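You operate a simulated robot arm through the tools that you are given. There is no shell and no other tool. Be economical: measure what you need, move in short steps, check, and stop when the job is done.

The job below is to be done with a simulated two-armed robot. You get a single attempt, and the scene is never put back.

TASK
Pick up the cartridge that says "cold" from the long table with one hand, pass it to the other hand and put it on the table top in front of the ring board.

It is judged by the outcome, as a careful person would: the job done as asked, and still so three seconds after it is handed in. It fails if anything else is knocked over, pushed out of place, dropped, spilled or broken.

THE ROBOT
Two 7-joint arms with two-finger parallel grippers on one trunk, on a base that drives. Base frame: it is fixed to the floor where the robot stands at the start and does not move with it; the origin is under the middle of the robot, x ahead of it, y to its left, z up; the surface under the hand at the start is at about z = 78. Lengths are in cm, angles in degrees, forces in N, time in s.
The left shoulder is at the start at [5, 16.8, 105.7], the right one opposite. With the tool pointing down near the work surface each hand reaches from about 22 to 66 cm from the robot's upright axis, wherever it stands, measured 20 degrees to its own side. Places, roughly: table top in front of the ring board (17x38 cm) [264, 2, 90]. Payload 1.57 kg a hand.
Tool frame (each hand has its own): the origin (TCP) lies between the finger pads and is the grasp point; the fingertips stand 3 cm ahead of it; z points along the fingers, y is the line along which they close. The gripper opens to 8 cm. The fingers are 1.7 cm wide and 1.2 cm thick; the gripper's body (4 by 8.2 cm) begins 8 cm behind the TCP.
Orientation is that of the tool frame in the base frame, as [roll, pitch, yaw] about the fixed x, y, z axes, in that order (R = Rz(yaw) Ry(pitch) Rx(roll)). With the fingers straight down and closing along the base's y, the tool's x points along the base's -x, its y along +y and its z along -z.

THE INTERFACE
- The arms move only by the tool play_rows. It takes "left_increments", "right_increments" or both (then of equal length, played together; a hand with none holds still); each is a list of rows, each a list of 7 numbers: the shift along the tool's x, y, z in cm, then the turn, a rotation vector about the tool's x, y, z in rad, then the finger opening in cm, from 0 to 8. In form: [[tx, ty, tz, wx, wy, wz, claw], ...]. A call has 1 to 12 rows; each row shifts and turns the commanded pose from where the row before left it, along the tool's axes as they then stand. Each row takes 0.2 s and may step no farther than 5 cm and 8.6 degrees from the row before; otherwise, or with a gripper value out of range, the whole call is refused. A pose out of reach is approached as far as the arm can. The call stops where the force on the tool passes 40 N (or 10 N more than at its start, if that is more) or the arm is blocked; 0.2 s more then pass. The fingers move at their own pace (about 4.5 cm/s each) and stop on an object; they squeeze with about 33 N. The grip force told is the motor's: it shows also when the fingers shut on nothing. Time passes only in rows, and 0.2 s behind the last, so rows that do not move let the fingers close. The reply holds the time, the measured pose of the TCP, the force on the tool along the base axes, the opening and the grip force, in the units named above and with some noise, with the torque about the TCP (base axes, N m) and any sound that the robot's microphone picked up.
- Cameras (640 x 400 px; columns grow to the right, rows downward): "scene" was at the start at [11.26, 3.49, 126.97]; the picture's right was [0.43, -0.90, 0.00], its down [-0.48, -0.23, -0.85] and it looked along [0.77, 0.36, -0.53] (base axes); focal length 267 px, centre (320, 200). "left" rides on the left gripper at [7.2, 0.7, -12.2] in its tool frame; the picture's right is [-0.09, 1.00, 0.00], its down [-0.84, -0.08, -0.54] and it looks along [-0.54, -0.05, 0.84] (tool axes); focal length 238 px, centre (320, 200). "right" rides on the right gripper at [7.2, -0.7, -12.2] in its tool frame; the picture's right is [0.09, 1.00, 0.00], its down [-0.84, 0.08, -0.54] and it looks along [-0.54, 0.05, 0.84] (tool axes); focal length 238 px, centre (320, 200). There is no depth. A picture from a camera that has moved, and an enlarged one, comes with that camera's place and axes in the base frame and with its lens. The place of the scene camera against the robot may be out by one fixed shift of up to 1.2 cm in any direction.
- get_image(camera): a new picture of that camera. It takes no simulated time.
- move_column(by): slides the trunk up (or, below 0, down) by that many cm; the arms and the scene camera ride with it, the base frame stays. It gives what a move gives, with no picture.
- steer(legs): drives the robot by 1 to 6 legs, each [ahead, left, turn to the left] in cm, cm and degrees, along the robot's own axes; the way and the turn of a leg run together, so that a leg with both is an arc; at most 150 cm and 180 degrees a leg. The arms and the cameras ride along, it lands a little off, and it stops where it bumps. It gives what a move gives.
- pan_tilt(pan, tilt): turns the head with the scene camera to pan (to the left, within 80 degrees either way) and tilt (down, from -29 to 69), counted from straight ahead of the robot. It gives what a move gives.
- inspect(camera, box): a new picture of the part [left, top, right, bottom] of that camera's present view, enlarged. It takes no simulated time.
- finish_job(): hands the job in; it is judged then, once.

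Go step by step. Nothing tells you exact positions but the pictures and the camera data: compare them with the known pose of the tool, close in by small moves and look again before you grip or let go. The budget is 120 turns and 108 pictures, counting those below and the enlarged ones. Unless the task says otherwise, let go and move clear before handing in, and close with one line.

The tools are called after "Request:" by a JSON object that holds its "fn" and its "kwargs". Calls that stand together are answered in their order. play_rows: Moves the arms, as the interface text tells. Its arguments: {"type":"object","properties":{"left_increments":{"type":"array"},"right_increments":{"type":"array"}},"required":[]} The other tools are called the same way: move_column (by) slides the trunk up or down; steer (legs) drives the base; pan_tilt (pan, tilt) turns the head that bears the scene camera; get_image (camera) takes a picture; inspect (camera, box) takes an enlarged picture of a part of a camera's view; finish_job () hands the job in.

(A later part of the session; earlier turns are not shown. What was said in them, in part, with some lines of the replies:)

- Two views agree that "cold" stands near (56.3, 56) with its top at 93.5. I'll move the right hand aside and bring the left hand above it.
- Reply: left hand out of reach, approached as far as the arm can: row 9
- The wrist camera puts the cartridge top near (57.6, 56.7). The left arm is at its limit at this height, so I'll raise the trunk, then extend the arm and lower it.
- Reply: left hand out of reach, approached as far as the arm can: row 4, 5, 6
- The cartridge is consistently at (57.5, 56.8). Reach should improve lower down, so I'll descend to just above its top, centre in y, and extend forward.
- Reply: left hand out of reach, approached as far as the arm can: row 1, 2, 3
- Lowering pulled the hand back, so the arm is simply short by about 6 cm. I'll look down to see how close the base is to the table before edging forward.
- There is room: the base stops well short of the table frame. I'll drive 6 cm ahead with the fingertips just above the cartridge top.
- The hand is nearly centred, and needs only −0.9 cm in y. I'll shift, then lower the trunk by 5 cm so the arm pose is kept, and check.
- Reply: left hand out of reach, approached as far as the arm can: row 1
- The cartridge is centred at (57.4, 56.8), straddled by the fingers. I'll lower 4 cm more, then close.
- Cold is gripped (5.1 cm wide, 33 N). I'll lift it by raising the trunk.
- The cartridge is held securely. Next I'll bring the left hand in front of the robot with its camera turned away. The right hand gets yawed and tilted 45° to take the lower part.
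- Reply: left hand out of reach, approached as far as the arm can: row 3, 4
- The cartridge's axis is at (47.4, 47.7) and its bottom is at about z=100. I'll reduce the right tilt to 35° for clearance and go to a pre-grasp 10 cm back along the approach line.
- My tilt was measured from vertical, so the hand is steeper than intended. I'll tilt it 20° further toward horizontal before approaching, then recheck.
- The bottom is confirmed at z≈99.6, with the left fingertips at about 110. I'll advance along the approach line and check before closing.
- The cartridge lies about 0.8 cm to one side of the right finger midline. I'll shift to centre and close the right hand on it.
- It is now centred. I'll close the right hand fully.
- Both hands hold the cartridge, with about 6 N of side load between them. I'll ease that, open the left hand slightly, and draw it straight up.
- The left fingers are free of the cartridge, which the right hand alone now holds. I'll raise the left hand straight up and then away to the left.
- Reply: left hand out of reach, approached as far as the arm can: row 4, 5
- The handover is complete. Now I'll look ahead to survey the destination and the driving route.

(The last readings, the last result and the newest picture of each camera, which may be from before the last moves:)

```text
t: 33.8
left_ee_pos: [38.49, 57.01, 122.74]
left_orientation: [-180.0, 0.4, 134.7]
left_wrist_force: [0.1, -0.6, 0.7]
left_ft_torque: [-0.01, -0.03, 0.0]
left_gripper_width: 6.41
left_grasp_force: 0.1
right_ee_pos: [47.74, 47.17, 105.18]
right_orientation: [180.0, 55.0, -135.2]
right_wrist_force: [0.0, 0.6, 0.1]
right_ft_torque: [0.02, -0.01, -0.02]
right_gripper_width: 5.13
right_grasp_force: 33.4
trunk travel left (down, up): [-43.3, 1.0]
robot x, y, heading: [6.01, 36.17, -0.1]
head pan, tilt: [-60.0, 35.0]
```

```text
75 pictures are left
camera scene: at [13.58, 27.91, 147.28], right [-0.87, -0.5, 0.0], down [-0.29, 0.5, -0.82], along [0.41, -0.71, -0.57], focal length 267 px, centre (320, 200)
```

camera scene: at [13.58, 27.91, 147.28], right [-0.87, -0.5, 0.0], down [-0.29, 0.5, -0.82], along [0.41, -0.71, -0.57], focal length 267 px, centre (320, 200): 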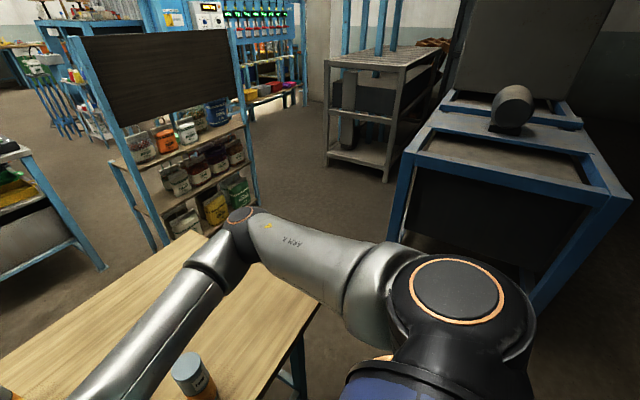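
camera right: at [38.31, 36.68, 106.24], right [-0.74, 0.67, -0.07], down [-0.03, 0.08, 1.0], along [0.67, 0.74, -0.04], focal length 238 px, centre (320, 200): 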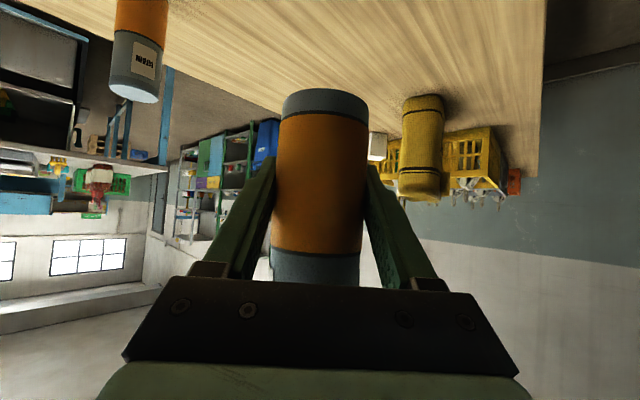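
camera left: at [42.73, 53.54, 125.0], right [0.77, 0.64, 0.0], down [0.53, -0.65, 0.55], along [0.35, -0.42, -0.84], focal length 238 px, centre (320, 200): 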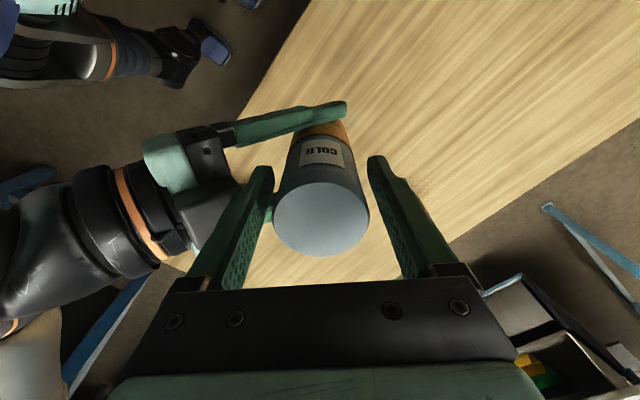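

The destination table has its near edge at x≈206, spanning y≈-9 to 76, with its top at 90. The target is near its right side, so I'll go round the right end of the jar shelf and approach from that side. First I tuck the arms and back off the long table.

Request:
{"fn": "play_rows", "kwargs": {"right_increments": [[1.01, 0, -2.75, 0, 0, 0, 3], [1.01, 0, -2.75, 0, 0, 0, 3], [1.01, 0, -2.75, 0, 0, 0, 3], [1.01, 0, -2.75, 0, 0, 0, 3], [0, 0, 0, 0, 0, 0, 3]], "left_increments": [[2.5, 0, 0, 0, 0, 0, 6.4], [2.5, 0, 0, 0, 0, 0, 6.4], [2.5, 0, 0, 0, 0, 0, 6.4], [2.5, 0, 0, 0, 0, 0, 6.4], [0, 0, 0, 0, 0, 0, 6.4]]}}

Request:
{"fn": "steer", "kwargs": {"legs": [[-6, 0, 0]]}}

Request:
{"fn": "get_image", "kwargs": {"camera": "scene"}}

```text
t: 35.0
left_ee_pos: [31.41, 64.29, 122.71]
left_orientation: [180.0, 0.4, 134.8]
left_wrist_force: [-0.2, -0.1, 0.3]
left_ft_torque: [0.01, 0.0, 0.0]
left_gripper_width: 6.42
left_grasp_force: 0.1
right_ee_pos: [39.57, 39.08, 108.26]
right_orientation: [-180.0, 55.1, -135.2]
right_wrist_force: [-0.2, -0.2, -3.9]
right_ft_torque: [-0.03, 0.01, -0.01]
right_gripper_width: 5.12
right_grasp_force: 32.9
trunk travel left (down, up): [-43.3, 1.0]
robot x, y, heading: [5.7, 35.84, -0.3]
head pan, tilt: [-60.0, 35.0]
```

```text
t: 36.0
left_ee_pos: [25.41, 64.22, 122.67]
left_orientation: [179.8, 0.3, 134.7]
left_wrist_force: [-0.5, -0.3, 0.0]
left_ft_torque: [-0.01, -0.03, -0.01]
left_gripper_width: 6.39
left_grasp_force: 0.1
right_ee_pos: [33.64, 39.27, 108.01]
right_orientation: [-179.9, 55.1, -135.0]
right_wrist_force: [-0.4, 0.3, -2.4]
right_ft_torque: [-0.02, -0.02, -0.04]
right_gripper_width: 5.13
right_grasp_force: 32.6
trunk travel left (down, up): [-43.3, 1.0]
robot x, y, heading: [0.14, 35.97, -0.2]
head pan, tilt: [-60.0, 35.0]
```

```text
74 pictures are left
camera scene: at [7.53, 27.93, 147.29], right [-0.87, -0.5, 0.0], down [-0.28, 0.5, -0.82], along [0.41, -0.71, -0.57], focal length 267 px, centre (320, 200)
```

scene: 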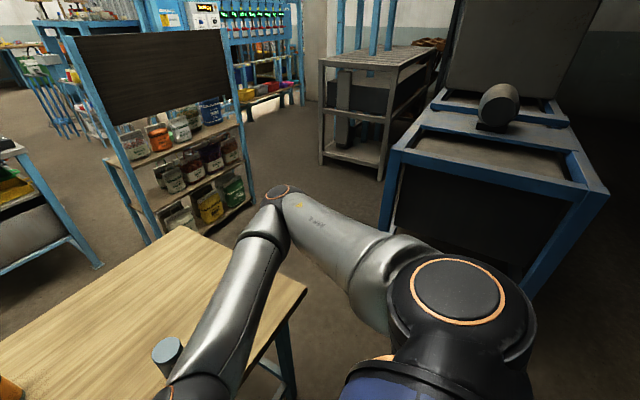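

The desk front is at about y=-130 and the long table ends at y≈-16. I'll strafe right to y≈-68 between them and check.

Request:
{"fn": "steer", "kwargs": {"legs": [[0, -104, 0]]}}

Request:
{"fn": "get_image", "kwargs": {"camera": "scene"}}

Request:
{"fn": "pan_tilt", "kwargs": {"pan": -15, "tilt": 30}}

Request:
{"fn": "get_image", "kwargs": {"camera": "scene"}}

```text
t: 44.5
left_ee_pos: [24.87, -34.56, 122.68]
left_orientation: [179.9, 0.4, 134.1]
left_wrist_force: [0.2, 0.6, -0.5]
left_ft_torque: [-0.03, -0.02, -0.02]
left_gripper_width: 6.4
left_grasp_force: 0.0
right_ee_pos: [32.7, -59.73, 107.96]
right_orientation: [-180.0, 54.7, -135.9]
right_wrist_force: [-0.1, 0.7, -3.1]
right_ft_torque: [-0.01, 0.0, 0.0]
right_gripper_width: 5.09
right_grasp_force: 32.7
trunk travel left (down, up): [-43.3, 1.0]
robot x, y, heading: [-1.27, -62.72, -0.8]
head pan, tilt: [-60.0, 35.0]
stopped in leg 1: the robot was blocked; the commanded pose is now the measured one
```

```text
73 pictures are left
camera scene: at [6.52, -70.7, 147.28], right [-0.87, -0.48, 0.0], down [-0.28, 0.5, -0.82], along [0.4, -0.72, -0.57], focal length 267 px, centre (320, 200)
```

scene: 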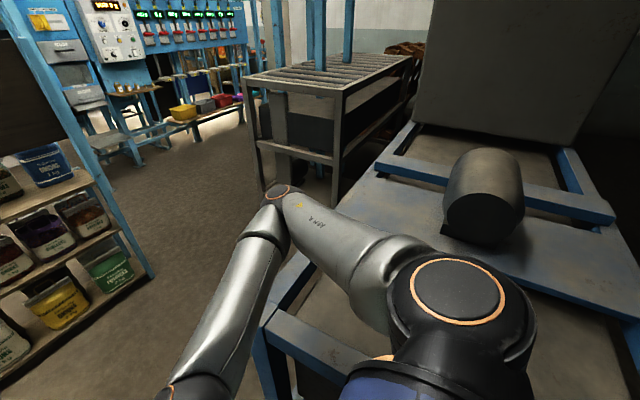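

```text
t: 45.6
left_ee_pos: [24.93, -34.65, 122.66]
left_orientation: [179.9, 0.3, 134.0]
left_wrist_force: [-0.1, -0.3, -0.1]
left_ft_torque: [0.02, 0.01, 0.01]
left_gripper_width: 6.41
left_grasp_force: 0.0
right_ee_pos: [32.69, -59.82, 108.08]
right_orientation: [-179.9, 55.1, -136.1]
right_wrist_force: [0.1, -0.7, -3.7]
right_ft_torque: [0.0, 0.04, 0.0]
right_gripper_width: 5.13
right_grasp_force: 33.0
trunk travel left (down, up): [-43.3, 1.0]
robot x, y, heading: [-0.88, -62.67, -1.2]
head pan, tilt: [-15.0, 30.0]
```

```text
72 pictures are left
camera scene: at [10.94, -65.57, 148.05], right [-0.28, -0.96, 0.0], down [-0.48, 0.14, -0.87], along [0.83, -0.24, -0.5], focal length 267 px, centre (320, 200)
```

scene: 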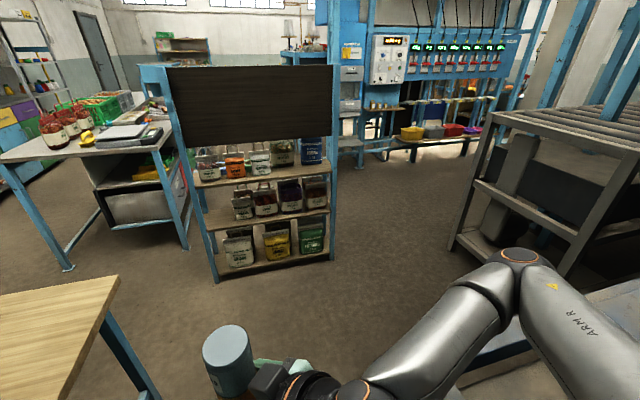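

The robot bumped at y=-62.7: the desk is nearer than I thought. I'll step away from it and look down on both sides.

Request:
{"fn": "steer", "kwargs": {"legs": [[0, 4, 1]]}}

Request:
{"fn": "pan_tilt", "kwargs": {"pan": -75, "tilt": 65}}

Request:
{"fn": "get_image", "kwargs": {"camera": "scene"}}

Request:
{"fn": "pan_tilt", "kwargs": {"pan": 20, "tilt": 65}}

Request:
{"fn": "get_image", "kwargs": {"camera": "scene"}}

```text
t: 46.6
left_ee_pos: [24.53, -30.24, 122.68]
left_orientation: [-179.9, 0.4, 135.0]
left_wrist_force: [-0.2, -0.6, 0.5]
left_ft_torque: [0.0, 0.0, -0.01]
left_gripper_width: 6.41
left_grasp_force: 0.1
right_ee_pos: [32.67, -55.33, 107.97]
right_orientation: [-179.8, 54.8, -135.0]
right_wrist_force: [0.2, 0.8, -3.3]
right_ft_torque: [-0.02, -0.02, -0.02]
right_gripper_width: 5.11
right_grasp_force: 33.0
trunk travel left (down, up): [-43.3, 1.0]
robot x, y, heading: [-1.42, -58.75, -0.1]
head pan, tilt: [-15.0, 30.0]
```

```text
t: 47.9
left_ee_pos: [24.37, -30.28, 122.65]
left_orientation: [179.9, 0.2, 135.0]
left_wrist_force: [-0.6, -0.3, -0.1]
left_ft_torque: [0.01, 0.02, -0.02]
left_gripper_width: 6.4
left_grasp_force: 0.0
right_ee_pos: [32.68, -55.4, 108.07]
right_orientation: [180.0, 54.9, -135.0]
right_wrist_force: [0.3, -0.5, -3.7]
right_ft_torque: [-0.02, 0.0, -0.02]
right_gripper_width: 5.1
right_grasp_force: 33.4
trunk travel left (down, up): [-43.3, 1.0]
robot x, y, heading: [-0.84, -58.67, 0.1]
head pan, tilt: [-75.0, 65.0]
```

```text
71 pictures are left
camera scene: at [3.85, -64.95, 143.29], right [-0.97, -0.26, 0.0], down [-0.24, 0.88, -0.42], along [0.11, -0.41, -0.91], focal length 267 px, centre (320, 200)
```

scene: 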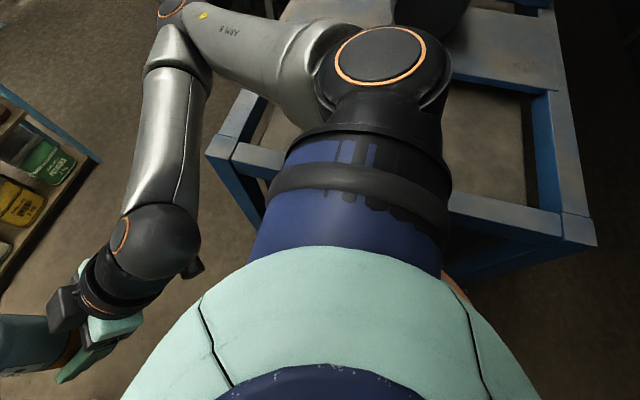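

```text
t: 49.6
left_ee_pos: [24.43, -30.33, 122.7]
left_orientation: [179.9, 0.3, 135.0]
left_wrist_force: [0.6, 0.0, 0.3]
left_ft_torque: [0.01, 0.0, -0.01]
left_gripper_width: 6.4
left_grasp_force: 0.0
right_ee_pos: [32.73, -55.26, 108.05]
right_orientation: [-180.0, 54.9, -135.0]
right_wrist_force: [-0.2, 0.6, -3.6]
right_ft_torque: [0.01, -0.02, 0.02]
right_gripper_width: 5.1
right_grasp_force: 33.0
trunk travel left (down, up): [-43.3, 1.0]
robot x, y, heading: [-0.75, -58.75, -0.1]
head pan, tilt: [20.0, 65.0]
```

```text
70 pictures are left
camera scene: at [7.98, -57.02, 143.29], right [0.34, -0.94, 0.0], down [-0.85, -0.31, -0.42], along [0.4, 0.14, -0.91], focal length 267 px, centre (320, 200)
```

scene: 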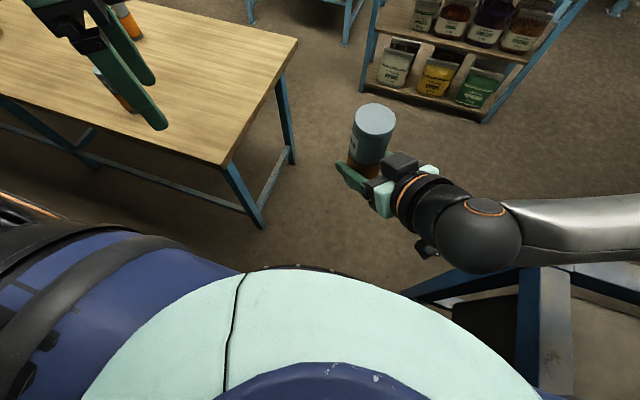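

Desk leg is at about (40, -104) and the table's corner leg at about (45, -10), so the gap is centred at y≈-57 and just wide enough. I'll drive forward down the middle in steps.

Request:
{"fn": "steer", "kwargs": {"legs": [[0, 1.5, 0], [40, 0, 0]]}}

Request:
{"fn": "get_image", "kwargs": {"camera": "scene"}}

```text
t: 52.5
left_ee_pos: [64.49, -28.96, 122.62]
left_orientation: [-180.0, 0.3, 134.9]
left_wrist_force: [0.4, 0.8, -0.1]
left_ft_torque: [0.0, -0.01, 0.0]
left_gripper_width: 6.4
left_grasp_force: 0.0
right_ee_pos: [72.63, -53.83, 107.96]
right_orientation: [-180.0, 54.9, -135.0]
right_wrist_force: [0.1, 0.8, -2.6]
right_ft_torque: [0.01, 0.01, 0.02]
right_gripper_width: 5.1
right_grasp_force: 33.3
trunk travel left (down, up): [-43.3, 1.0]
robot x, y, heading: [38.92, -57.29, -0.1]
head pan, tilt: [20.0, 65.0]
```

```text
69 pictures are left
camera scene: at [47.94, -55.57, 143.28], right [0.34, -0.94, 0.0], down [-0.85, -0.31, -0.42], along [0.4, 0.14, -0.91], focal length 267 px, centre (320, 200)
```

scene: 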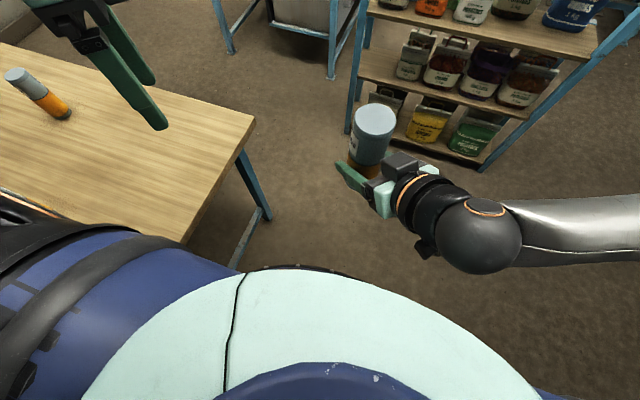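

Clear so far. The shelf front is confirmed at x≈164, from y=-33 to -120. I'll go forward to x≈98, then strafe right to y≈-110 and look.

Request:
{"fn": "steer", "kwargs": {"legs": [[59, 0, 0], [0, -50, 0]]}}

Request:
{"fn": "pan_tilt", "kwargs": {"pan": -55, "tilt": 40}}

Request:
{"fn": "get_image", "kwargs": {"camera": "scene"}}

Request:
{"fn": "pan_tilt", "kwargs": {"pan": -5, "tilt": 30}}

Request:
{"fn": "get_image", "kwargs": {"camera": "scene"}}

```text
t: 60.4
left_ee_pos: [123.63, -78.73, 122.68]
left_orientation: [179.9, 0.3, 135.2]
left_wrist_force: [-0.3, -0.7, 0.1]
left_ft_torque: [0.03, 0.02, 0.01]
left_gripper_width: 6.41
left_grasp_force: 0.0
right_ee_pos: [131.88, -103.74, 108.02]
right_orientation: [179.9, 55.0, -134.7]
right_wrist_force: [0.4, -0.7, -4.3]
right_ft_torque: [0.01, 0.0, -0.02]
right_gripper_width: 5.1
right_grasp_force: 32.5
trunk travel left (down, up): [-43.3, 1.0]
robot x, y, heading: [98.22, -107.21, 0.0]
head pan, tilt: [20.0, 65.0]
```

```text
t: 61.9
left_ee_pos: [123.55, -78.71, 122.69]
left_orientation: [179.9, 0.2, 135.2]
left_wrist_force: [-0.4, 0.3, -0.2]
left_ft_torque: [0.02, -0.05, -0.01]
left_gripper_width: 6.39
left_grasp_force: 0.0
right_ee_pos: [131.82, -103.74, 108.12]
right_orientation: [-179.9, 54.9, -134.8]
right_wrist_force: [0.3, 0.2, -2.5]
right_ft_torque: [-0.03, 0.03, -0.01]
right_gripper_width: 5.1
right_grasp_force: 32.6
trunk travel left (down, up): [-43.3, 1.0]
robot x, y, heading: [98.62, -107.11, 0.2]
head pan, tilt: [-55.0, 40.0]
```

```text
68 pictures are left
camera scene: at [106.43, -114.53, 146.52], right [-0.82, -0.58, 0.0], down [-0.37, 0.52, -0.77], along [0.44, -0.63, -0.64], focal length 267 px, centre (320, 200)
```

scene: 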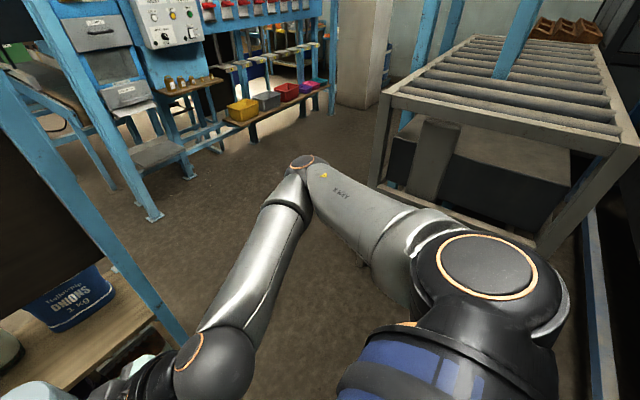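

```text
t: 63.0
left_ee_pos: [123.52, -78.74, 122.62]
left_orientation: [179.9, 0.3, 135.2]
left_wrist_force: [0.8, -0.1, 0.6]
left_ft_torque: [0.0, -0.02, 0.02]
left_gripper_width: 6.38
left_grasp_force: 0.0
right_ee_pos: [131.93, -103.74, 108.1]
right_orientation: [-179.9, 54.8, -134.7]
right_wrist_force: [-0.3, -0.2, -1.8]
right_ft_torque: [-0.01, 0.02, 0.01]
right_gripper_width: 5.11
right_grasp_force: 33.1
trunk travel left (down, up): [-43.3, 1.0]
robot x, y, heading: [98.02, -107.51, 0.3]
head pan, tilt: [-5.0, 30.0]
```

```text
67 pictures are left
camera scene: at [110.53, -108.34, 148.05], right [-0.08, -1.0, 0.0], down [-0.5, 0.04, -0.87], along [0.86, -0.07, -0.5], focal length 267 px, centre (320, 200)
```

scene: 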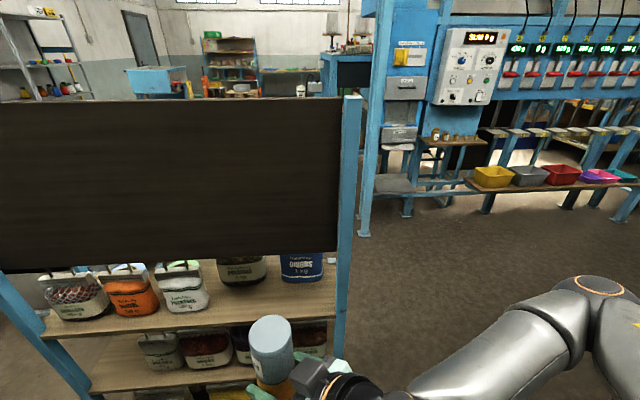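

The rack is farther away than thought, with plenty of room on the right. I'll strafe to y≈-171, then go forward past the shelf end.

Request:
{"fn": "steer", "kwargs": {"legs": [[0, -64, 0], [90, 0, 0]]}}

Request:
{"fn": "pan_tilt", "kwargs": {"pan": 30, "tilt": 35}}

Request:
{"fn": "get_image", "kwargs": {"camera": "scene"}}

```text
t: 71.8
left_ee_pos: [176.45, -141.86, 123.13]
left_orientation: [179.4, 1.4, 137.0]
left_wrist_force: [-0.8, -0.8, 0.0]
left_ft_torque: [0.0, -0.02, 0.01]
left_gripper_width: 6.41
left_grasp_force: 0.1
right_ee_pos: [185.94, -166.67, 108.35]
right_orientation: [-179.2, 55.3, -132.2]
right_wrist_force: [-0.2, 0.6, -3.3]
right_ft_torque: [-0.03, 0.01, 0.0]
right_gripper_width: 5.13
right_grasp_force: 33.2
trunk travel left (down, up): [-43.3, 1.0]
robot x, y, heading: [153.37, -170.88, 2.1]
head pan, tilt: [-5.0, 30.0]
stopped in leg 2: the robot was blocked; the commanded pose is now the measured one
```

```text
t: 72.9
left_ee_pos: [176.43, -142.1, 123.08]
left_orientation: [179.5, 1.4, 136.8]
left_wrist_force: [-1.1, -0.8, -0.3]
left_ft_torque: [-0.06, -0.02, 0.0]
left_gripper_width: 6.39
left_grasp_force: 0.0
right_ee_pos: [185.73, -166.65, 108.44]
right_orientation: [-178.9, 55.4, -132.2]
right_wrist_force: [0.4, 0.1, -3.7]
right_ft_torque: [-0.01, 0.03, -0.03]
right_gripper_width: 5.12
right_grasp_force: 32.8
trunk travel left (down, up): [-43.3, 1.0]
robot x, y, heading: [153.61, -170.96, 1.7]
head pan, tilt: [30.0, 35.0]
```

```text
66 pictures are left
camera scene: at [162.4, -166.9, 147.44], right [0.53, -0.85, 0.01], down [-0.47, -0.3, -0.83], along [0.7, 0.43, -0.56], focal length 267 px, centre (320, 200)
```

scene: 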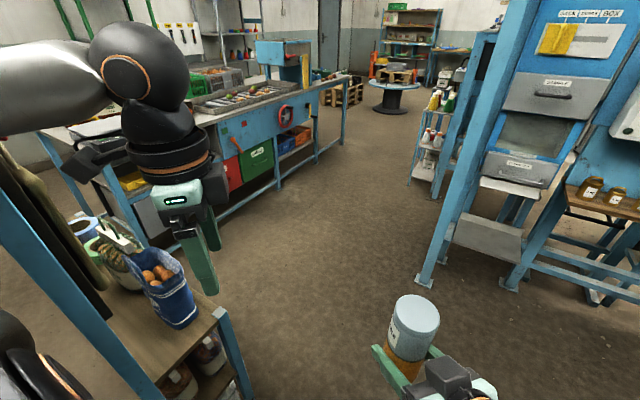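

The left arm's elbow touched the shelf post, so I'll back off straight away and look at that side.

Request:
{"fn": "steer", "kwargs": {"legs": [[-12, 0, 0]]}}

Request:
{"fn": "pan_tilt", "kwargs": {"pan": 60, "tilt": 40}}

Request:
{"fn": "get_image", "kwargs": {"camera": "scene"}}

```text
t: 74.1
left_ee_pos: [165.76, -142.28, 122.69]
left_orientation: [-179.9, 0.9, 136.8]
left_wrist_force: [0.4, -0.5, 0.1]
left_ft_torque: [-0.03, -0.03, 0.05]
left_gripper_width: 6.39
left_grasp_force: 0.0
right_ee_pos: [174.92, -166.97, 107.95]
right_orientation: [-179.8, 54.9, -132.9]
right_wrist_force: [-0.1, 0.5, -3.5]
right_ft_torque: [0.01, -0.02, -0.03]
right_gripper_width: 5.1
right_grasp_force: 32.8
trunk travel left (down, up): [-43.3, 1.0]
robot x, y, heading: [141.83, -171.31, 1.9]
head pan, tilt: [30.0, 35.0]
```

```text
t: 75.0
left_ee_pos: [165.85, -142.38, 122.7]
left_orientation: [-179.9, 0.7, 136.9]
left_wrist_force: [-0.5, -0.3, -0.6]
left_ft_torque: [0.0, -0.04, -0.02]
left_gripper_width: 6.41
left_grasp_force: 0.1
right_ee_pos: [174.98, -166.97, 107.91]
right_orientation: [-179.9, 54.8, -133.2]
right_wrist_force: [0.0, -0.5, -1.9]
right_ft_torque: [-0.01, 0.01, -0.02]
right_gripper_width: 5.14
right_grasp_force: 32.6
trunk travel left (down, up): [-43.3, 1.0]
robot x, y, heading: [141.4, -171.26, 2.2]
head pan, tilt: [60.0, 40.0]
```

```text
65 pictures are left
camera scene: at [148.66, -164.23, 146.52], right [0.88, -0.47, 0.0], down [-0.3, -0.57, -0.77], along [0.36, 0.68, -0.64], focal length 267 px, centre (320, 200)
```

scene: 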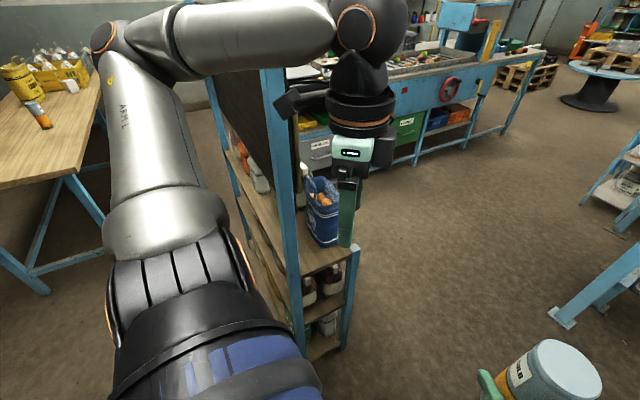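

The shelf and its goods look undisturbed. The left elbow sticks out by about 55 cm, so I'll pass at y≈-195, squaring the heading first.

Request:
{"fn": "steer", "kwargs": {"legs": [[-3, 0, -2], [0, -24, 0]]}}

Request:
{"fn": "get_image", "kwargs": {"camera": "scene"}}

```text
t: 77.5
left_ee_pos: [163.79, -159.23, 122.61]
left_orientation: [-180.0, 0.7, 134.8]
left_wrist_force: [0.5, -0.5, 0.2]
left_ft_torque: [-0.03, -0.03, 0.0]
left_gripper_width: 6.4
left_grasp_force: 0.0
right_ee_pos: [172.03, -184.18, 107.77]
right_orientation: [-179.9, 54.6, -135.0]
right_wrist_force: [0.7, 1.2, -3.3]
right_ft_torque: [-0.03, -0.02, 0.0]
right_gripper_width: 5.09
right_grasp_force: 33.0
trunk travel left (down, up): [-43.3, 1.0]
robot x, y, heading: [138.73, -187.54, 0.2]
head pan, tilt: [60.0, 40.0]
stopped in leg 2: the robot was blocked; the commanded pose is now the measured one
```

```text
64 pictures are left
camera scene: at [145.9, -180.53, 146.51], right [0.87, -0.5, 0.0], down [-0.32, -0.56, -0.77], along [0.38, 0.66, -0.64], focal length 267 px, centre (320, 200)
```

scene: 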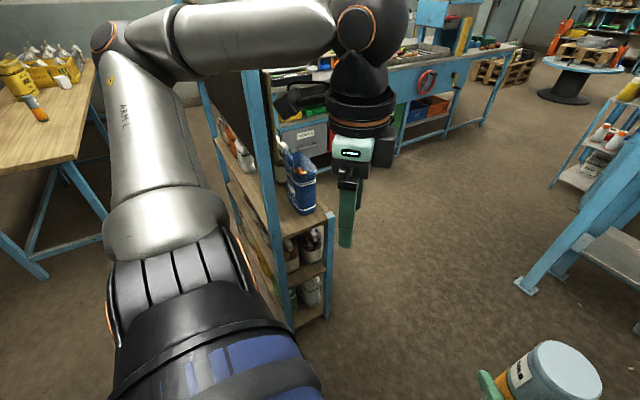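

It is blocked on the right now, so I'll move back left a little and look at the right side.

Request:
{"fn": "steer", "kwargs": {"legs": [[0, 2, 0]]}}

Request:
{"fn": "pan_tilt", "kwargs": {"pan": -70, "tilt": 55}}

Request:
{"fn": "get_image", "kwargs": {"camera": "scene"}}

Request:
{"fn": "pan_tilt", "kwargs": {"pan": -25, "tilt": 50}}

Request:
{"fn": "get_image", "kwargs": {"camera": "scene"}}

```text
t: 78.4
left_ee_pos: [163.83, -157.2, 122.7]
left_orientation: [-180.0, 0.9, 134.9]
left_wrist_force: [0.1, 0.4, -0.3]
left_ft_torque: [-0.01, 0.04, 0.02]
left_gripper_width: 6.42
left_grasp_force: 0.1
right_ee_pos: [172.13, -182.22, 107.84]
right_orientation: [-179.8, 54.7, -134.9]
right_wrist_force: [0.1, -0.9, -3.0]
right_ft_torque: [-0.01, 0.0, -0.03]
right_gripper_width: 5.09
right_grasp_force: 32.5
trunk travel left (down, up): [-43.3, 1.0]
robot x, y, heading: [138.57, -185.47, 0.1]
head pan, tilt: [60.0, 40.0]
```

```text
t: 80.5
left_ee_pos: [163.82, -157.21, 122.66]
left_orientation: [-179.9, 0.8, 134.9]
left_wrist_force: [-0.4, -0.1, 0.4]
left_ft_torque: [0.03, 0.02, 0.0]
left_gripper_width: 6.4
left_grasp_force: 0.1
right_ee_pos: [172.15, -182.36, 107.94]
right_orientation: [-179.9, 54.8, -135.1]
right_wrist_force: [0.7, 0.0, -3.4]
right_ft_torque: [-0.03, 0.01, 0.0]
right_gripper_width: 5.09
right_grasp_force: 32.7
trunk travel left (down, up): [-43.3, 1.0]
robot x, y, heading: [138.41, -185.61, 0.1]
head pan, tilt: [-70.0, 55.0]
```

```text
63 pictures are left
camera scene: at [144.1, -192.77, 144.45], right [-0.94, -0.34, 0.0], down [-0.28, 0.77, -0.57], along [0.2, -0.54, -0.82], focal length 267 px, centre (320, 200)
```

scene: 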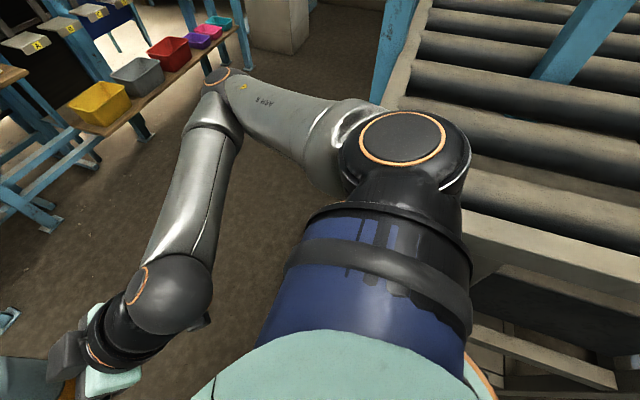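

```text
t: 81.6
left_ee_pos: [163.76, -157.32, 122.64]
left_orientation: [-180.0, 0.8, 134.9]
left_wrist_force: [-0.3, 0.4, 0.2]
left_ft_torque: [0.02, -0.03, -0.01]
left_gripper_width: 6.41
left_grasp_force: 0.1
right_ee_pos: [172.03, -182.36, 107.87]
right_orientation: [-179.9, 54.8, -135.1]
right_wrist_force: [0.0, -1.2, -4.0]
right_ft_torque: [0.02, -0.01, 0.01]
right_gripper_width: 5.12
right_grasp_force: 33.1
trunk travel left (down, up): [-43.3, 1.0]
robot x, y, heading: [138.67, -185.41, -0.1]
head pan, tilt: [-25.0, 50.0]
```

```text
62 pictures are left
camera scene: at [148.61, -189.26, 145.1], right [-0.42, -0.91, 0.0], down [-0.69, 0.32, -0.64], along [0.58, -0.27, -0.77], focal length 267 px, centre (320, 200)
```

scene: 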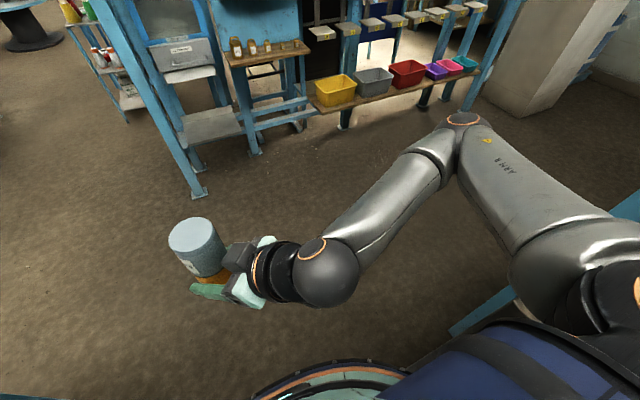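

The round base fits: the rack is at y≈-226 and the shelf end at y=-121. At y≈-185 both sides clear, so I'll go forward carefully.

Request:
{"fn": "steer", "kwargs": {"legs": [[25, 0.5, 0]]}}

Request:
{"fn": "pan_tilt", "kwargs": {"pan": 70, "tilt": 25}}

Request:
{"fn": "get_image", "kwargs": {"camera": "scene"}}

```text
t: 83.5
left_ee_pos: [188.94, -156.97, 122.73]
left_orientation: [-179.9, 0.9, 134.7]
left_wrist_force: [0.3, -0.7, 1.1]
left_ft_torque: [-0.02, -0.02, -0.01]
left_gripper_width: 6.39
left_grasp_force: 0.0
right_ee_pos: [197.13, -181.92, 107.95]
right_orientation: [-180.0, 54.7, -135.4]
right_wrist_force: [0.2, -0.9, -3.4]
right_ft_torque: [0.02, -0.01, 0.02]
right_gripper_width: 5.1
right_grasp_force: 32.8
trunk travel left (down, up): [-43.3, 1.0]
robot x, y, heading: [163.23, -184.94, -0.3]
head pan, tilt: [-25.0, 50.0]
```

```text
t: 85.2
left_ee_pos: [188.84, -156.93, 122.73]
left_orientation: [180.0, 0.7, 134.7]
left_wrist_force: [0.4, -1.2, -0.4]
left_ft_torque: [-0.01, 0.01, 0.01]
left_gripper_width: 6.4
left_grasp_force: 0.1
right_ee_pos: [197.06, -182.0, 107.81]
right_orientation: [-179.9, 54.6, -135.2]
right_wrist_force: [-1.2, -0.2, -3.4]
right_ft_torque: [0.03, -0.03, 0.04]
right_gripper_width: 5.1
right_grasp_force: 32.6
trunk travel left (down, up): [-43.3, 1.0]
robot x, y, heading: [163.46, -185.01, -0.1]
head pan, tilt: [70.0, 25.0]
```

```text
61 pictures are left
camera scene: at [169.81, -176.91, 148.85], right [0.94, -0.35, 0.0], down [-0.15, -0.4, -0.91], along [0.31, 0.85, -0.42], focal length 267 px, centre (320, 200)
```

scene: 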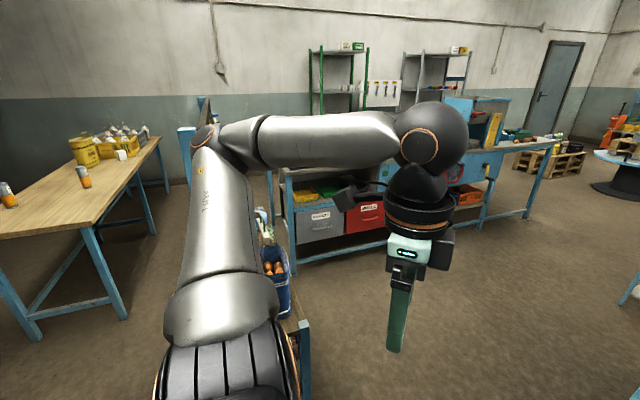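

Elbow is passing the post with clearance. Continue forward to x≈213.

Request:
{"fn": "steer", "kwargs": {"legs": [[50, 0, 0]]}}

Request:
{"fn": "get_image", "kwargs": {"camera": "scene"}}

Request:
{"fn": "inspect", "kwargs": {"camera": "scene", "box": [240, 60, 520, 260]}}

```text
t: 88.1
left_ee_pos: [238.35, -157.15, 122.61]
left_orientation: [-180.0, 0.7, 134.7]
left_wrist_force: [0.4, 0.6, -0.2]
left_ft_torque: [0.01, 0.03, 0.04]
left_gripper_width: 6.45
left_grasp_force: 0.1
right_ee_pos: [246.55, -182.15, 107.9]
right_orientation: [-179.9, 54.7, -135.2]
right_wrist_force: [-0.6, 0.0, -2.0]
right_ft_torque: [0.0, 0.0, 0.01]
right_gripper_width: 5.11
right_grasp_force: 32.5
trunk travel left (down, up): [-43.3, 1.0]
robot x, y, heading: [212.86, -185.12, -0.1]
head pan, tilt: [70.0, 25.0]
```

```text
60 pictures are left
camera scene: at [219.38, -177.07, 148.85], right [0.94, -0.34, 0.0], down [-0.15, -0.4, -0.91], along [0.31, 0.85, -0.42], focal length 267 px, centre (320, 200)
```

scene: 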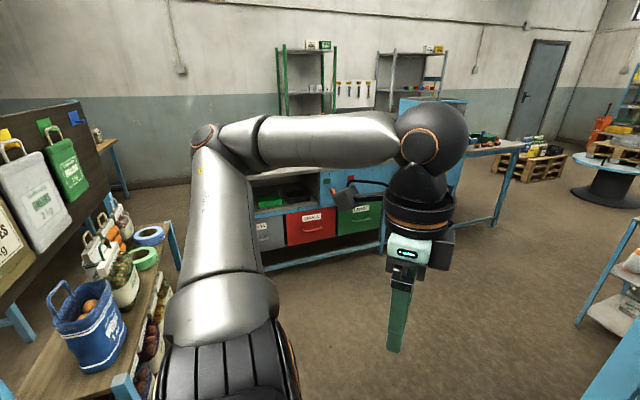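

```text
2.00 times, centred on (380, 160) of scene
camera zoom: at [219.38, -177.07, 148.85], right [0.94, -0.34, 0.0], down [-0.15, -0.4, -0.91], along [0.31, 0.85, -0.42], focal length 534 px, centre (200, 280)
```

zoom: 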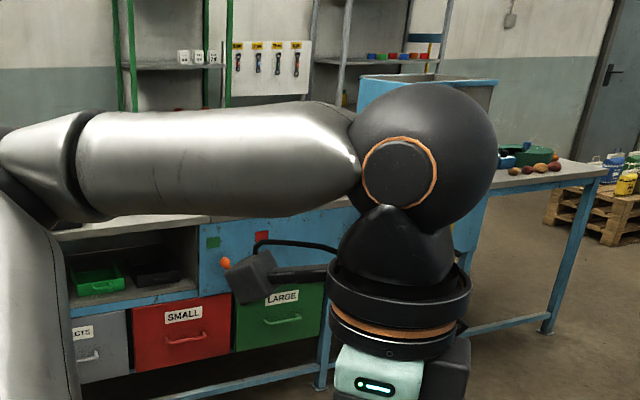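

The shelf is passed, with its back edge at x≈185. I'll move diagonally into the open area beside the destination table, then turn left to face it.

Request:
{"fn": "steer", "kwargs": {"legs": [[20, 75, 0], [22, 14, 0], [0, 0, 88]]}}

Request:
{"fn": "pan_tilt", "kwargs": {"pan": 0, "tilt": 35}}

Request:
{"fn": "get_image", "kwargs": {"camera": "scene"}}

```text
t: 100.5
left_ee_pos: [226.02, -71.6, 122.72]
left_orientation: [-180.0, 0.8, -133.8]
left_wrist_force: [0.9, -0.3, 0.5]
left_ft_torque: [0.01, -0.01, 0.0]
left_gripper_width: 6.42
left_grasp_force: 0.0
right_ee_pos: [251.04, -62.57, 107.77]
right_orientation: [-180.0, 54.7, -43.5]
right_wrist_force: [1.3, 0.6, -3.1]
right_ft_torque: [0.0, -0.02, 0.0]
right_gripper_width: 5.1
right_grasp_force: 32.9
trunk travel left (down, up): [-43.3, 1.0]
robot x, y, heading: [254.99, -96.11, 91.4]
head pan, tilt: [70.0, 25.0]
```

```text
t: 101.9
left_ee_pos: [226.06, -71.6, 122.55]
left_orientation: [180.0, 0.8, -133.7]
left_wrist_force: [0.3, 0.2, -0.5]
left_ft_torque: [-0.01, 0.01, -0.01]
left_gripper_width: 6.4
left_grasp_force: 0.0
right_ee_pos: [251.0, -62.82, 107.98]
right_orientation: [-180.0, 54.7, -43.6]
right_wrist_force: [0.3, -0.4, -3.8]
right_ft_torque: [0.0, -0.01, 0.03]
right_gripper_width: 5.13
right_grasp_force: 32.8
trunk travel left (down, up): [-43.3, 1.0]
robot x, y, heading: [255.14, -95.94, 91.2]
head pan, tilt: [0.0, 35.0]
```

```text
58 pictures are left
camera scene: at [253.93, -83.64, 147.28], right [1.0, 0.02, 0.0], down [0.01, -0.57, -0.82], along [-0.02, 0.82, -0.57], focal length 267 px, centre (320, 200)
```

scene: 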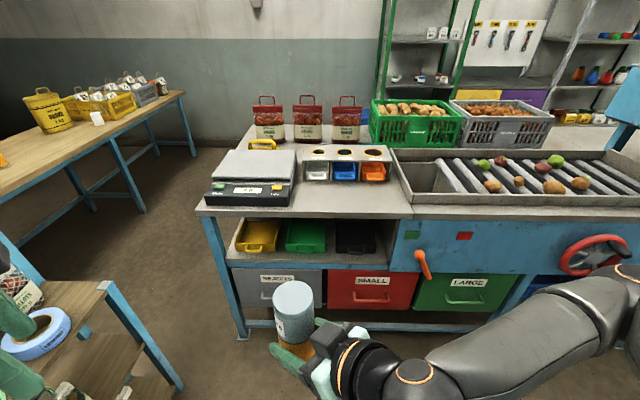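

This is clear: the ring board is the three-holed board over the small bins, and free table top lies in front of it (x 246–284, y -10 to 11). I'll drive closer to the table's front edge, keeping the base clear of it.

Request:
{"fn": "steer", "kwargs": {"legs": [[38, -4, -1.3]]}}

Request:
{"fn": "pan_tilt", "kwargs": {"pan": 0, "tilt": 55}}

Request:
{"fn": "get_image", "kwargs": {"camera": "scene"}}

```text
t: 104.3
left_ee_pos: [230.59, -32.3, 122.65]
left_orientation: [179.9, 0.8, -135.6]
left_wrist_force: [-0.1, -1.1, 0.1]
left_ft_torque: [-0.01, -0.01, -0.03]
left_gripper_width: 6.42
left_grasp_force: 0.0
right_ee_pos: [255.81, -24.22, 107.79]
right_orientation: [-180.0, 54.6, -45.5]
right_wrist_force: [0.4, 0.3, -4.0]
right_ft_torque: [-0.04, -0.01, 0.02]
right_gripper_width: 5.1
right_grasp_force: 32.6
trunk travel left (down, up): [-43.3, 1.0]
robot x, y, heading: [258.86, -57.71, 89.5]
head pan, tilt: [0.0, 35.0]
```

```text
t: 105.1
left_ee_pos: [230.73, -32.29, 122.66]
left_orientation: [-180.0, 0.7, -135.6]
left_wrist_force: [0.6, 1.1, 0.4]
left_ft_torque: [-0.02, 0.02, 0.01]
left_gripper_width: 6.4
left_grasp_force: 0.0
right_ee_pos: [255.8, -24.29, 107.83]
right_orientation: [-179.9, 54.7, -45.4]
right_wrist_force: [0.9, 0.4, -4.0]
right_ft_torque: [-0.01, 0.01, 0.0]
right_gripper_width: 5.09
right_grasp_force: 33.0
trunk travel left (down, up): [-43.3, 1.0]
robot x, y, heading: [258.54, -57.86, 89.6]
head pan, tilt: [0.0, 55.0]
```

```text
57 pictures are left
camera scene: at [258.05, -46.93, 144.46], right [1.0, -0.01, 0.0], down [-0.01, -0.82, -0.57], along [0.01, 0.57, -0.82], focal length 267 px, centre (320, 200)
```

scene: 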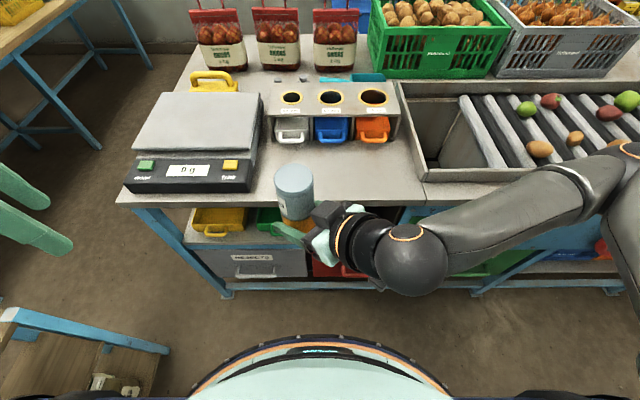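

The target spot is at (262, 0), with the table front at y=-11 and the bins' front at y=11. I'll move the right hand there with the cartridge base about 5 cm above the top.

Request:
{"fn": "play_rows", "kwargs": {"right_increments": [[-0.157, -3.07, 2.15, 0, 0, 0, 3], [-0.157, -3.07, 2.15, 0, 0, 0, 3], [-0.157, -3.07, 2.15, 0, 0, 0, 3], [-0.157, -3.07, 2.15, 0, 0, 0, 3], [-0.157, -3.07, 2.15, 0, 0, 0, 3], [-0.157, -3.07, 2.15, 0, 0, 0, 3], [-0.157, -3.07, 2.15, 0, 0, 0, 3], [0, 0, 0, 0, 0, 0, 3]]}}

Request:
{"fn": "get_image", "kwargs": {"camera": "scene"}}

Request:
{"fn": "get_image", "kwargs": {"camera": "right"}}

```text
t: 106.9
left_ee_pos: [230.57, -32.25, 122.65]
left_orientation: [180.0, 0.8, -135.6]
left_wrist_force: [0.6, 0.6, 0.1]
left_ft_torque: [0.0, 0.02, 0.0]
left_gripper_width: 6.4
left_grasp_force: 0.1
right_ee_pos: [262.13, -0.05, 100.23]
right_orientation: [-179.8, 54.7, -45.5]
right_wrist_force: [0.8, -1.0, -2.2]
right_ft_torque: [-0.02, -0.02, -0.04]
right_gripper_width: 5.1
right_grasp_force: 33.1
trunk travel left (down, up): [-43.3, 1.0]
robot x, y, heading: [258.79, -57.97, 89.5]
head pan, tilt: [0.0, 55.0]
```

```text
56 pictures are left
camera scene: at [258.05, -46.96, 144.45], right [1.0, -0.01, 0.0], down [-0.01, -0.82, -0.57], along [0.01, 0.57, -0.82], focal length 267 px, centre (320, 200)
```

scene: 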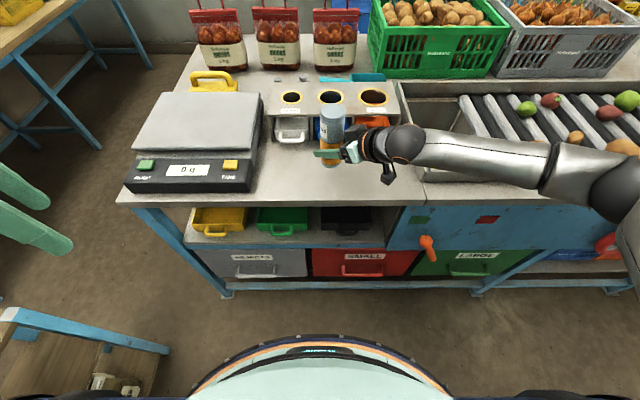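

```text
55 pictures are left
camera right: at [272.51, -9.69, 101.4], right [-0.67, -0.74, -0.08], down [-0.08, -0.03, 1.0], along [-0.73, 0.68, -0.04], focal length 238 px, centre (320, 200)
```

right: 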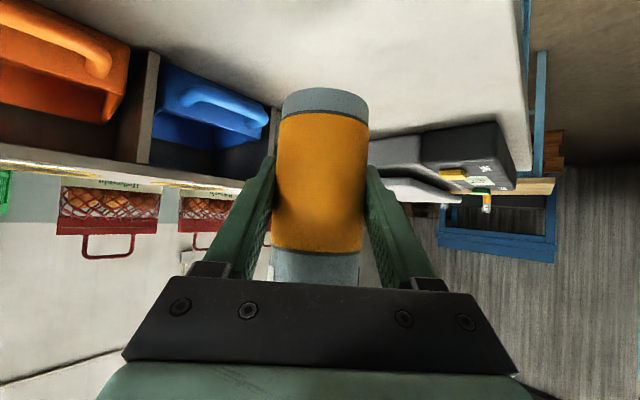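

The hand is in place and the cartridge is upright. The forearm sits in front of the tray with clearance. I'll lower in small steps while watching the force.

Request:
{"fn": "play_rows", "kwargs": {"right_increments": [[0.816, 0, 0.578, 0, 0, 0, 3], [0.816, 0, 0.578, 0, 0, 0, 3], [0.816, 0, 0.578, 0, 0, 0, 3], [0.816, 0, 0.578, 0, 0, 0, 3], [0.24, 0, 0.17, 0, 0, 0, 3], [0, 0, 0, 0, 0, 0, 3]]}}

Request:
{"fn": "get_image", "kwargs": {"camera": "right"}}

Request:
{"fn": "inspect", "kwargs": {"camera": "scene", "box": [250, 70, 450, 220]}}

```text
t: 108.3
left_ee_pos: [230.73, -32.22, 122.68]
left_orientation: [180.0, 0.7, -135.6]
left_wrist_force: [-0.6, -0.4, 0.2]
left_ft_torque: [0.01, -0.01, 0.01]
left_gripper_width: 6.41
left_grasp_force: 0.0
right_ee_pos: [262.19, -0.01, 95.8]
right_orientation: [-179.9, 54.7, -45.6]
right_wrist_force: [-0.2, 0.2, -2.3]
right_ft_torque: [-0.02, 0.01, 0.02]
right_gripper_width: 5.11
right_grasp_force: 33.2
trunk travel left (down, up): [-43.3, 1.0]
robot x, y, heading: [258.68, -57.88, 89.5]
head pan, tilt: [0.0, 55.0]
```

```text
54 pictures are left
camera right: at [272.5, -9.6, 96.97], right [-0.67, -0.73, -0.08], down [-0.08, -0.03, 1.0], along [-0.73, 0.68, -0.04], focal length 238 px, centre (320, 200)
```

right: 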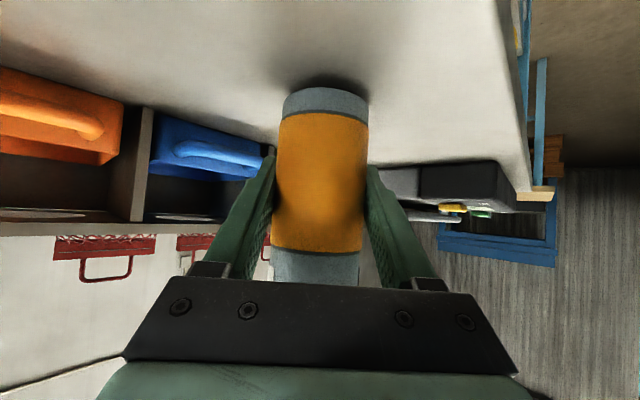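

```text
2.67 times, centred on (350, 145) of scene
camera zoom: at [258.05, -46.92, 144.45], right [1.0, -0.01, 0.0], down [-0.01, -0.82, -0.57], along [0.01, 0.57, -0.82], focal length 712 px, centre (240, 347)
```

zoom: 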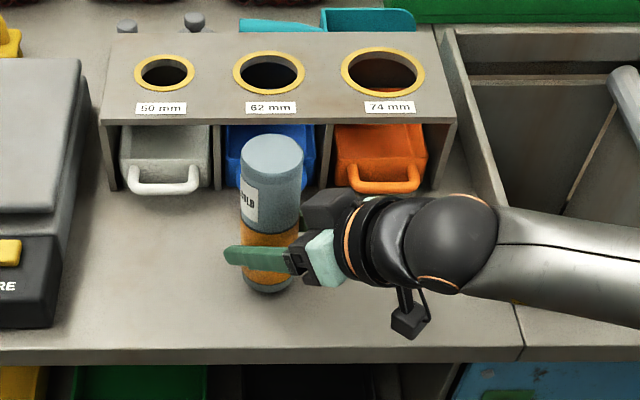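

Nearly down, with no contact yet. I'll keep lowering in 2 mm steps until the table takes the load.

Request:
{"fn": "play_rows", "kwargs": {"right_increments": [[0.163, 0, 0.116, 0, 0, 0, 3], [0.163, 0, 0.116, 0, 0, 0, 3], [0, 0, 0, 0, 0, 0, 3]]}}

```text
t: 109.1
left_ee_pos: [230.58, -32.23, 122.69]
left_orientation: [180.0, 0.8, -135.6]
left_wrist_force: [0.2, 0.6, -0.7]
left_ft_torque: [0.05, 0.02, 0.0]
left_gripper_width: 6.43
left_grasp_force: 0.0
right_ee_pos: [262.13, 0.06, 95.36]
right_orientation: [-180.0, 54.7, -45.6]
right_wrist_force: [0.3, 0.3, -4.1]
right_ft_torque: [0.0, 0.01, -0.01]
right_gripper_width: 5.1
right_grasp_force: 33.1
trunk travel left (down, up): [-43.3, 1.0]
robot x, y, heading: [258.96, -57.71, 89.6]
head pan, tilt: [0.0, 55.0]
```

Request:
{"fn": "play_rows", "kwargs": {"right_increments": [[0.163, 0, 0.116, 0, 0, 0, 3], [0, 0, 0, 0, 0, 0, 3]]}}

Request:
{"fn": "play_rows", "kwargs": {"right_increments": [[0.163, 0, 0.116, 0, 0, 0, 3], [0, 0, 0, 0, 0, 0, 3]]}}

Request:
{"fn": "get_image", "kwargs": {"camera": "right"}}

```text
t: 109.7
left_ee_pos: [230.69, -32.29, 122.68]
left_orientation: [179.9, 0.7, -135.6]
left_wrist_force: [1.4, -0.4, 0.8]
left_ft_torque: [-0.02, -0.02, 0.02]
left_gripper_width: 6.37
left_grasp_force: 0.1
right_ee_pos: [262.2, -0.0, 95.15]
right_orientation: [-179.8, 54.7, -45.4]
right_wrist_force: [0.2, -0.2, -3.0]
right_ft_torque: [0.0, 0.01, 0.01]
right_gripper_width: 5.12
right_grasp_force: 32.6
trunk travel left (down, up): [-43.3, 1.0]
robot x, y, heading: [258.97, -58.0, 89.3]
head pan, tilt: [0.0, 55.0]
```

```text
t: 110.3
left_ee_pos: [230.67, -32.35, 122.79]
left_orientation: [-179.9, 0.8, -135.6]
left_wrist_force: [1.1, 0.0, -0.4]
left_ft_torque: [0.0, 0.0, 0.02]
left_gripper_width: 6.39
left_grasp_force: 0.0
right_ee_pos: [262.16, 0.2, 94.96]
right_orientation: [-179.9, 54.8, -45.5]
right_wrist_force: [1.0, -0.1, -0.5]
right_ft_torque: [0.0, 0.04, 0.0]
right_gripper_width: 5.11
right_grasp_force: 33.2
trunk travel left (down, up): [-43.3, 1.0]
robot x, y, heading: [258.57, -58.01, 89.3]
head pan, tilt: [0.0, 55.0]
```

```text
52 pictures are left
camera right: at [272.47, -9.53, 96.21], right [-0.67, -0.73, -0.08], down [-0.08, -0.03, 1.0], along [-0.73, 0.68, -0.04], focal length 238 px, centre (320, 200)
```

right: 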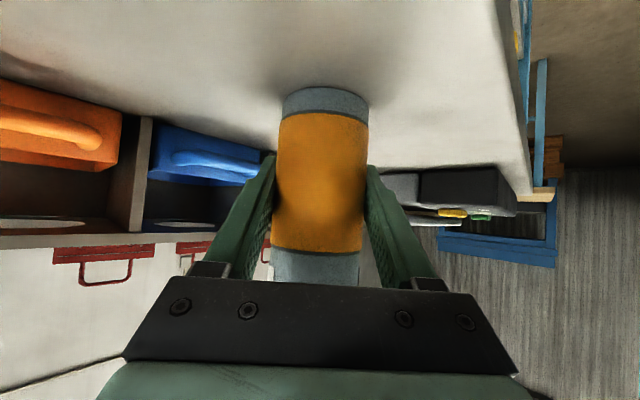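

The force is unloading, so contact is starting. One more small step will confirm it.

Request:
{"fn": "play_rows", "kwargs": {"right_increments": [[0.122, 0, 0.087, 0, 0, 0, 3], [0, 0, 0, 0, 0, 0, 3], [0, 0, 0, 0, 0, 0, 3]]}}

```text
t: 111.1
left_ee_pos: [230.62, -32.36, 122.79]
left_orientation: [-180.0, 0.9, -135.6]
left_wrist_force: [0.3, -0.2, 0.6]
left_ft_torque: [-0.03, 0.02, -0.03]
left_gripper_width: 6.4
left_grasp_force: 0.0
right_ee_pos: [262.08, 0.07, 95.06]
right_orientation: [-179.8, 55.0, -45.4]
right_wrist_force: [2.5, 1.2, 9.1]
right_ft_torque: [0.07, 0.2, -0.03]
right_gripper_width: 5.13
right_grasp_force: 32.7
trunk travel left (down, up): [-43.3, 1.0]
robot x, y, heading: [258.61, -57.7, 89.5]
head pan, tilt: [0.0, 55.0]
```

The cartridge is firmly on the table (about 9 N of support). I'll open the right hand.

Request:
{"fn": "play_rows", "kwargs": {"right_increments": [[0, 0, 0, 0, 0, 0, 5], [0, 0, 0, 0, 0, 0, 5.6], [0, 0, 0, 0, 0, 0, 6.4], [0, 0, 0, 0, 0, 0, 7.2], [0, 0, 0, 0, 0, 0, 8], [0, 0, 0, 0, 0, 0, 8]]}}

Request:
{"fn": "get_image", "kwargs": {"camera": "right"}}

```text
t: 112.5
left_ee_pos: [230.6, -32.32, 122.77]
left_orientation: [-179.9, 0.7, -135.6]
left_wrist_force: [-0.5, -0.5, -0.2]
left_ft_torque: [0.0, -0.01, 0.03]
left_gripper_width: 6.42
left_grasp_force: 0.1
right_ee_pos: [262.1, 0.04, 94.87]
right_orientation: [-180.0, 54.8, -45.5]
right_wrist_force: [0.2, 0.4, 0.3]
right_ft_torque: [-0.03, 0.01, -0.02]
right_gripper_width: 7.99
right_grasp_force: 0.1
trunk travel left (down, up): [-43.3, 1.0]
robot x, y, heading: [258.73, -57.9, 89.4]
head pan, tilt: [0.0, 55.0]
```

```text
51 pictures are left
camera right: at [272.47, -9.59, 96.01], right [-0.67, -0.73, -0.08], down [-0.08, -0.03, 1.0], along [-0.73, 0.68, -0.04], focal length 238 px, centre (320, 200)
```

right: 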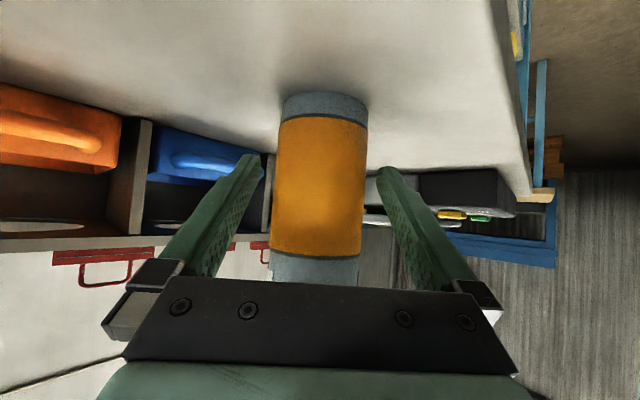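

The cartridge stands free between the open fingers. I'll withdraw straight back along the approach line.

Request:
{"fn": "play_rows", "kwargs": {"right_increments": [[0, 0, -1, 0, 0, 0, 8], [0, 0, -2, 0, 0, 0, 8], [0, 0, -2.5, 0, 0, 0, 8], [0, 0, -2.5, 0, 0, 0, 8], [0, 0, -2.5, 0, 0, 0, 8], [0, 0, -2, 0, 0, 0, 8], [0, 0, 0, 0, 0, 0, 8]]}}

Request:
{"fn": "steer", "kwargs": {"legs": [[-15, 0, 0]]}}

Request:
{"fn": "get_image", "kwargs": {"camera": "scene"}}

```text
t: 114.1
left_ee_pos: [230.71, -32.34, 122.56]
left_orientation: [-180.0, 0.8, -135.6]
left_wrist_force: [0.2, -0.4, -0.6]
left_ft_torque: [0.04, 0.03, -0.02]
left_gripper_width: 6.42
left_grasp_force: 0.0
right_ee_pos: [269.45, -7.27, 102.09]
right_orientation: [-179.9, 54.7, -45.5]
right_wrist_force: [0.2, 0.2, 0.2]
right_ft_torque: [0.01, 0.02, -0.01]
right_gripper_width: 8.01
right_grasp_force: 0.2
trunk travel left (down, up): [-43.3, 1.0]
robot x, y, heading: [258.91, -57.77, 89.3]
head pan, tilt: [0.0, 55.0]
```

```text
t: 115.5
left_ee_pos: [230.48, -47.0, 122.71]
left_orientation: [-180.0, 0.9, -135.7]
left_wrist_force: [0.6, -0.7, 0.0]
left_ft_torque: [0.04, 0.02, 0.02]
left_gripper_width: 6.37
left_grasp_force: 0.0
right_ee_pos: [269.18, -22.2, 102.05]
right_orientation: [-179.8, 54.7, -45.4]
right_wrist_force: [-0.1, 0.2, -0.5]
right_ft_torque: [0.01, 0.0, -0.04]
right_gripper_width: 7.99
right_grasp_force: 0.0
trunk travel left (down, up): [-43.3, 1.0]
robot x, y, heading: [258.49, -72.36, 89.3]
head pan, tilt: [0.0, 55.0]
```

```text
50 pictures are left
camera scene: at [257.92, -61.83, 144.46], right [1.0, -0.01, 0.0], down [-0.01, -0.82, -0.57], along [0.01, 0.57, -0.82], focal length 267 px, centre (320, 200)
```

scene: 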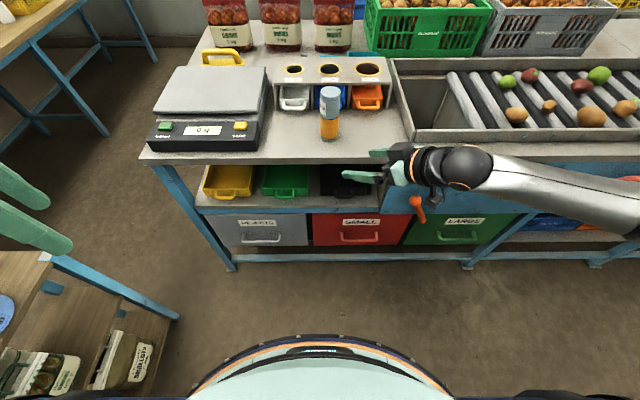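

The "cold" cartridge stands upright on the table top in front of the ring board. Both hands are clear and nothing nearby has moved, so I'm handing in.

Request:
{"fn": "finish_job", "kwargs": {}}

```text
The job is handed in.
```

The "cold" cartridge was picked up with the left hand and passed to the right. It now stands upright on the table top in front of the ring board. On the way the robot bumped the desk and the gray rack, and the left arm touched the jar shelf; each time it stopped, and the later pictures showed nothing visibly moved or knocked over.
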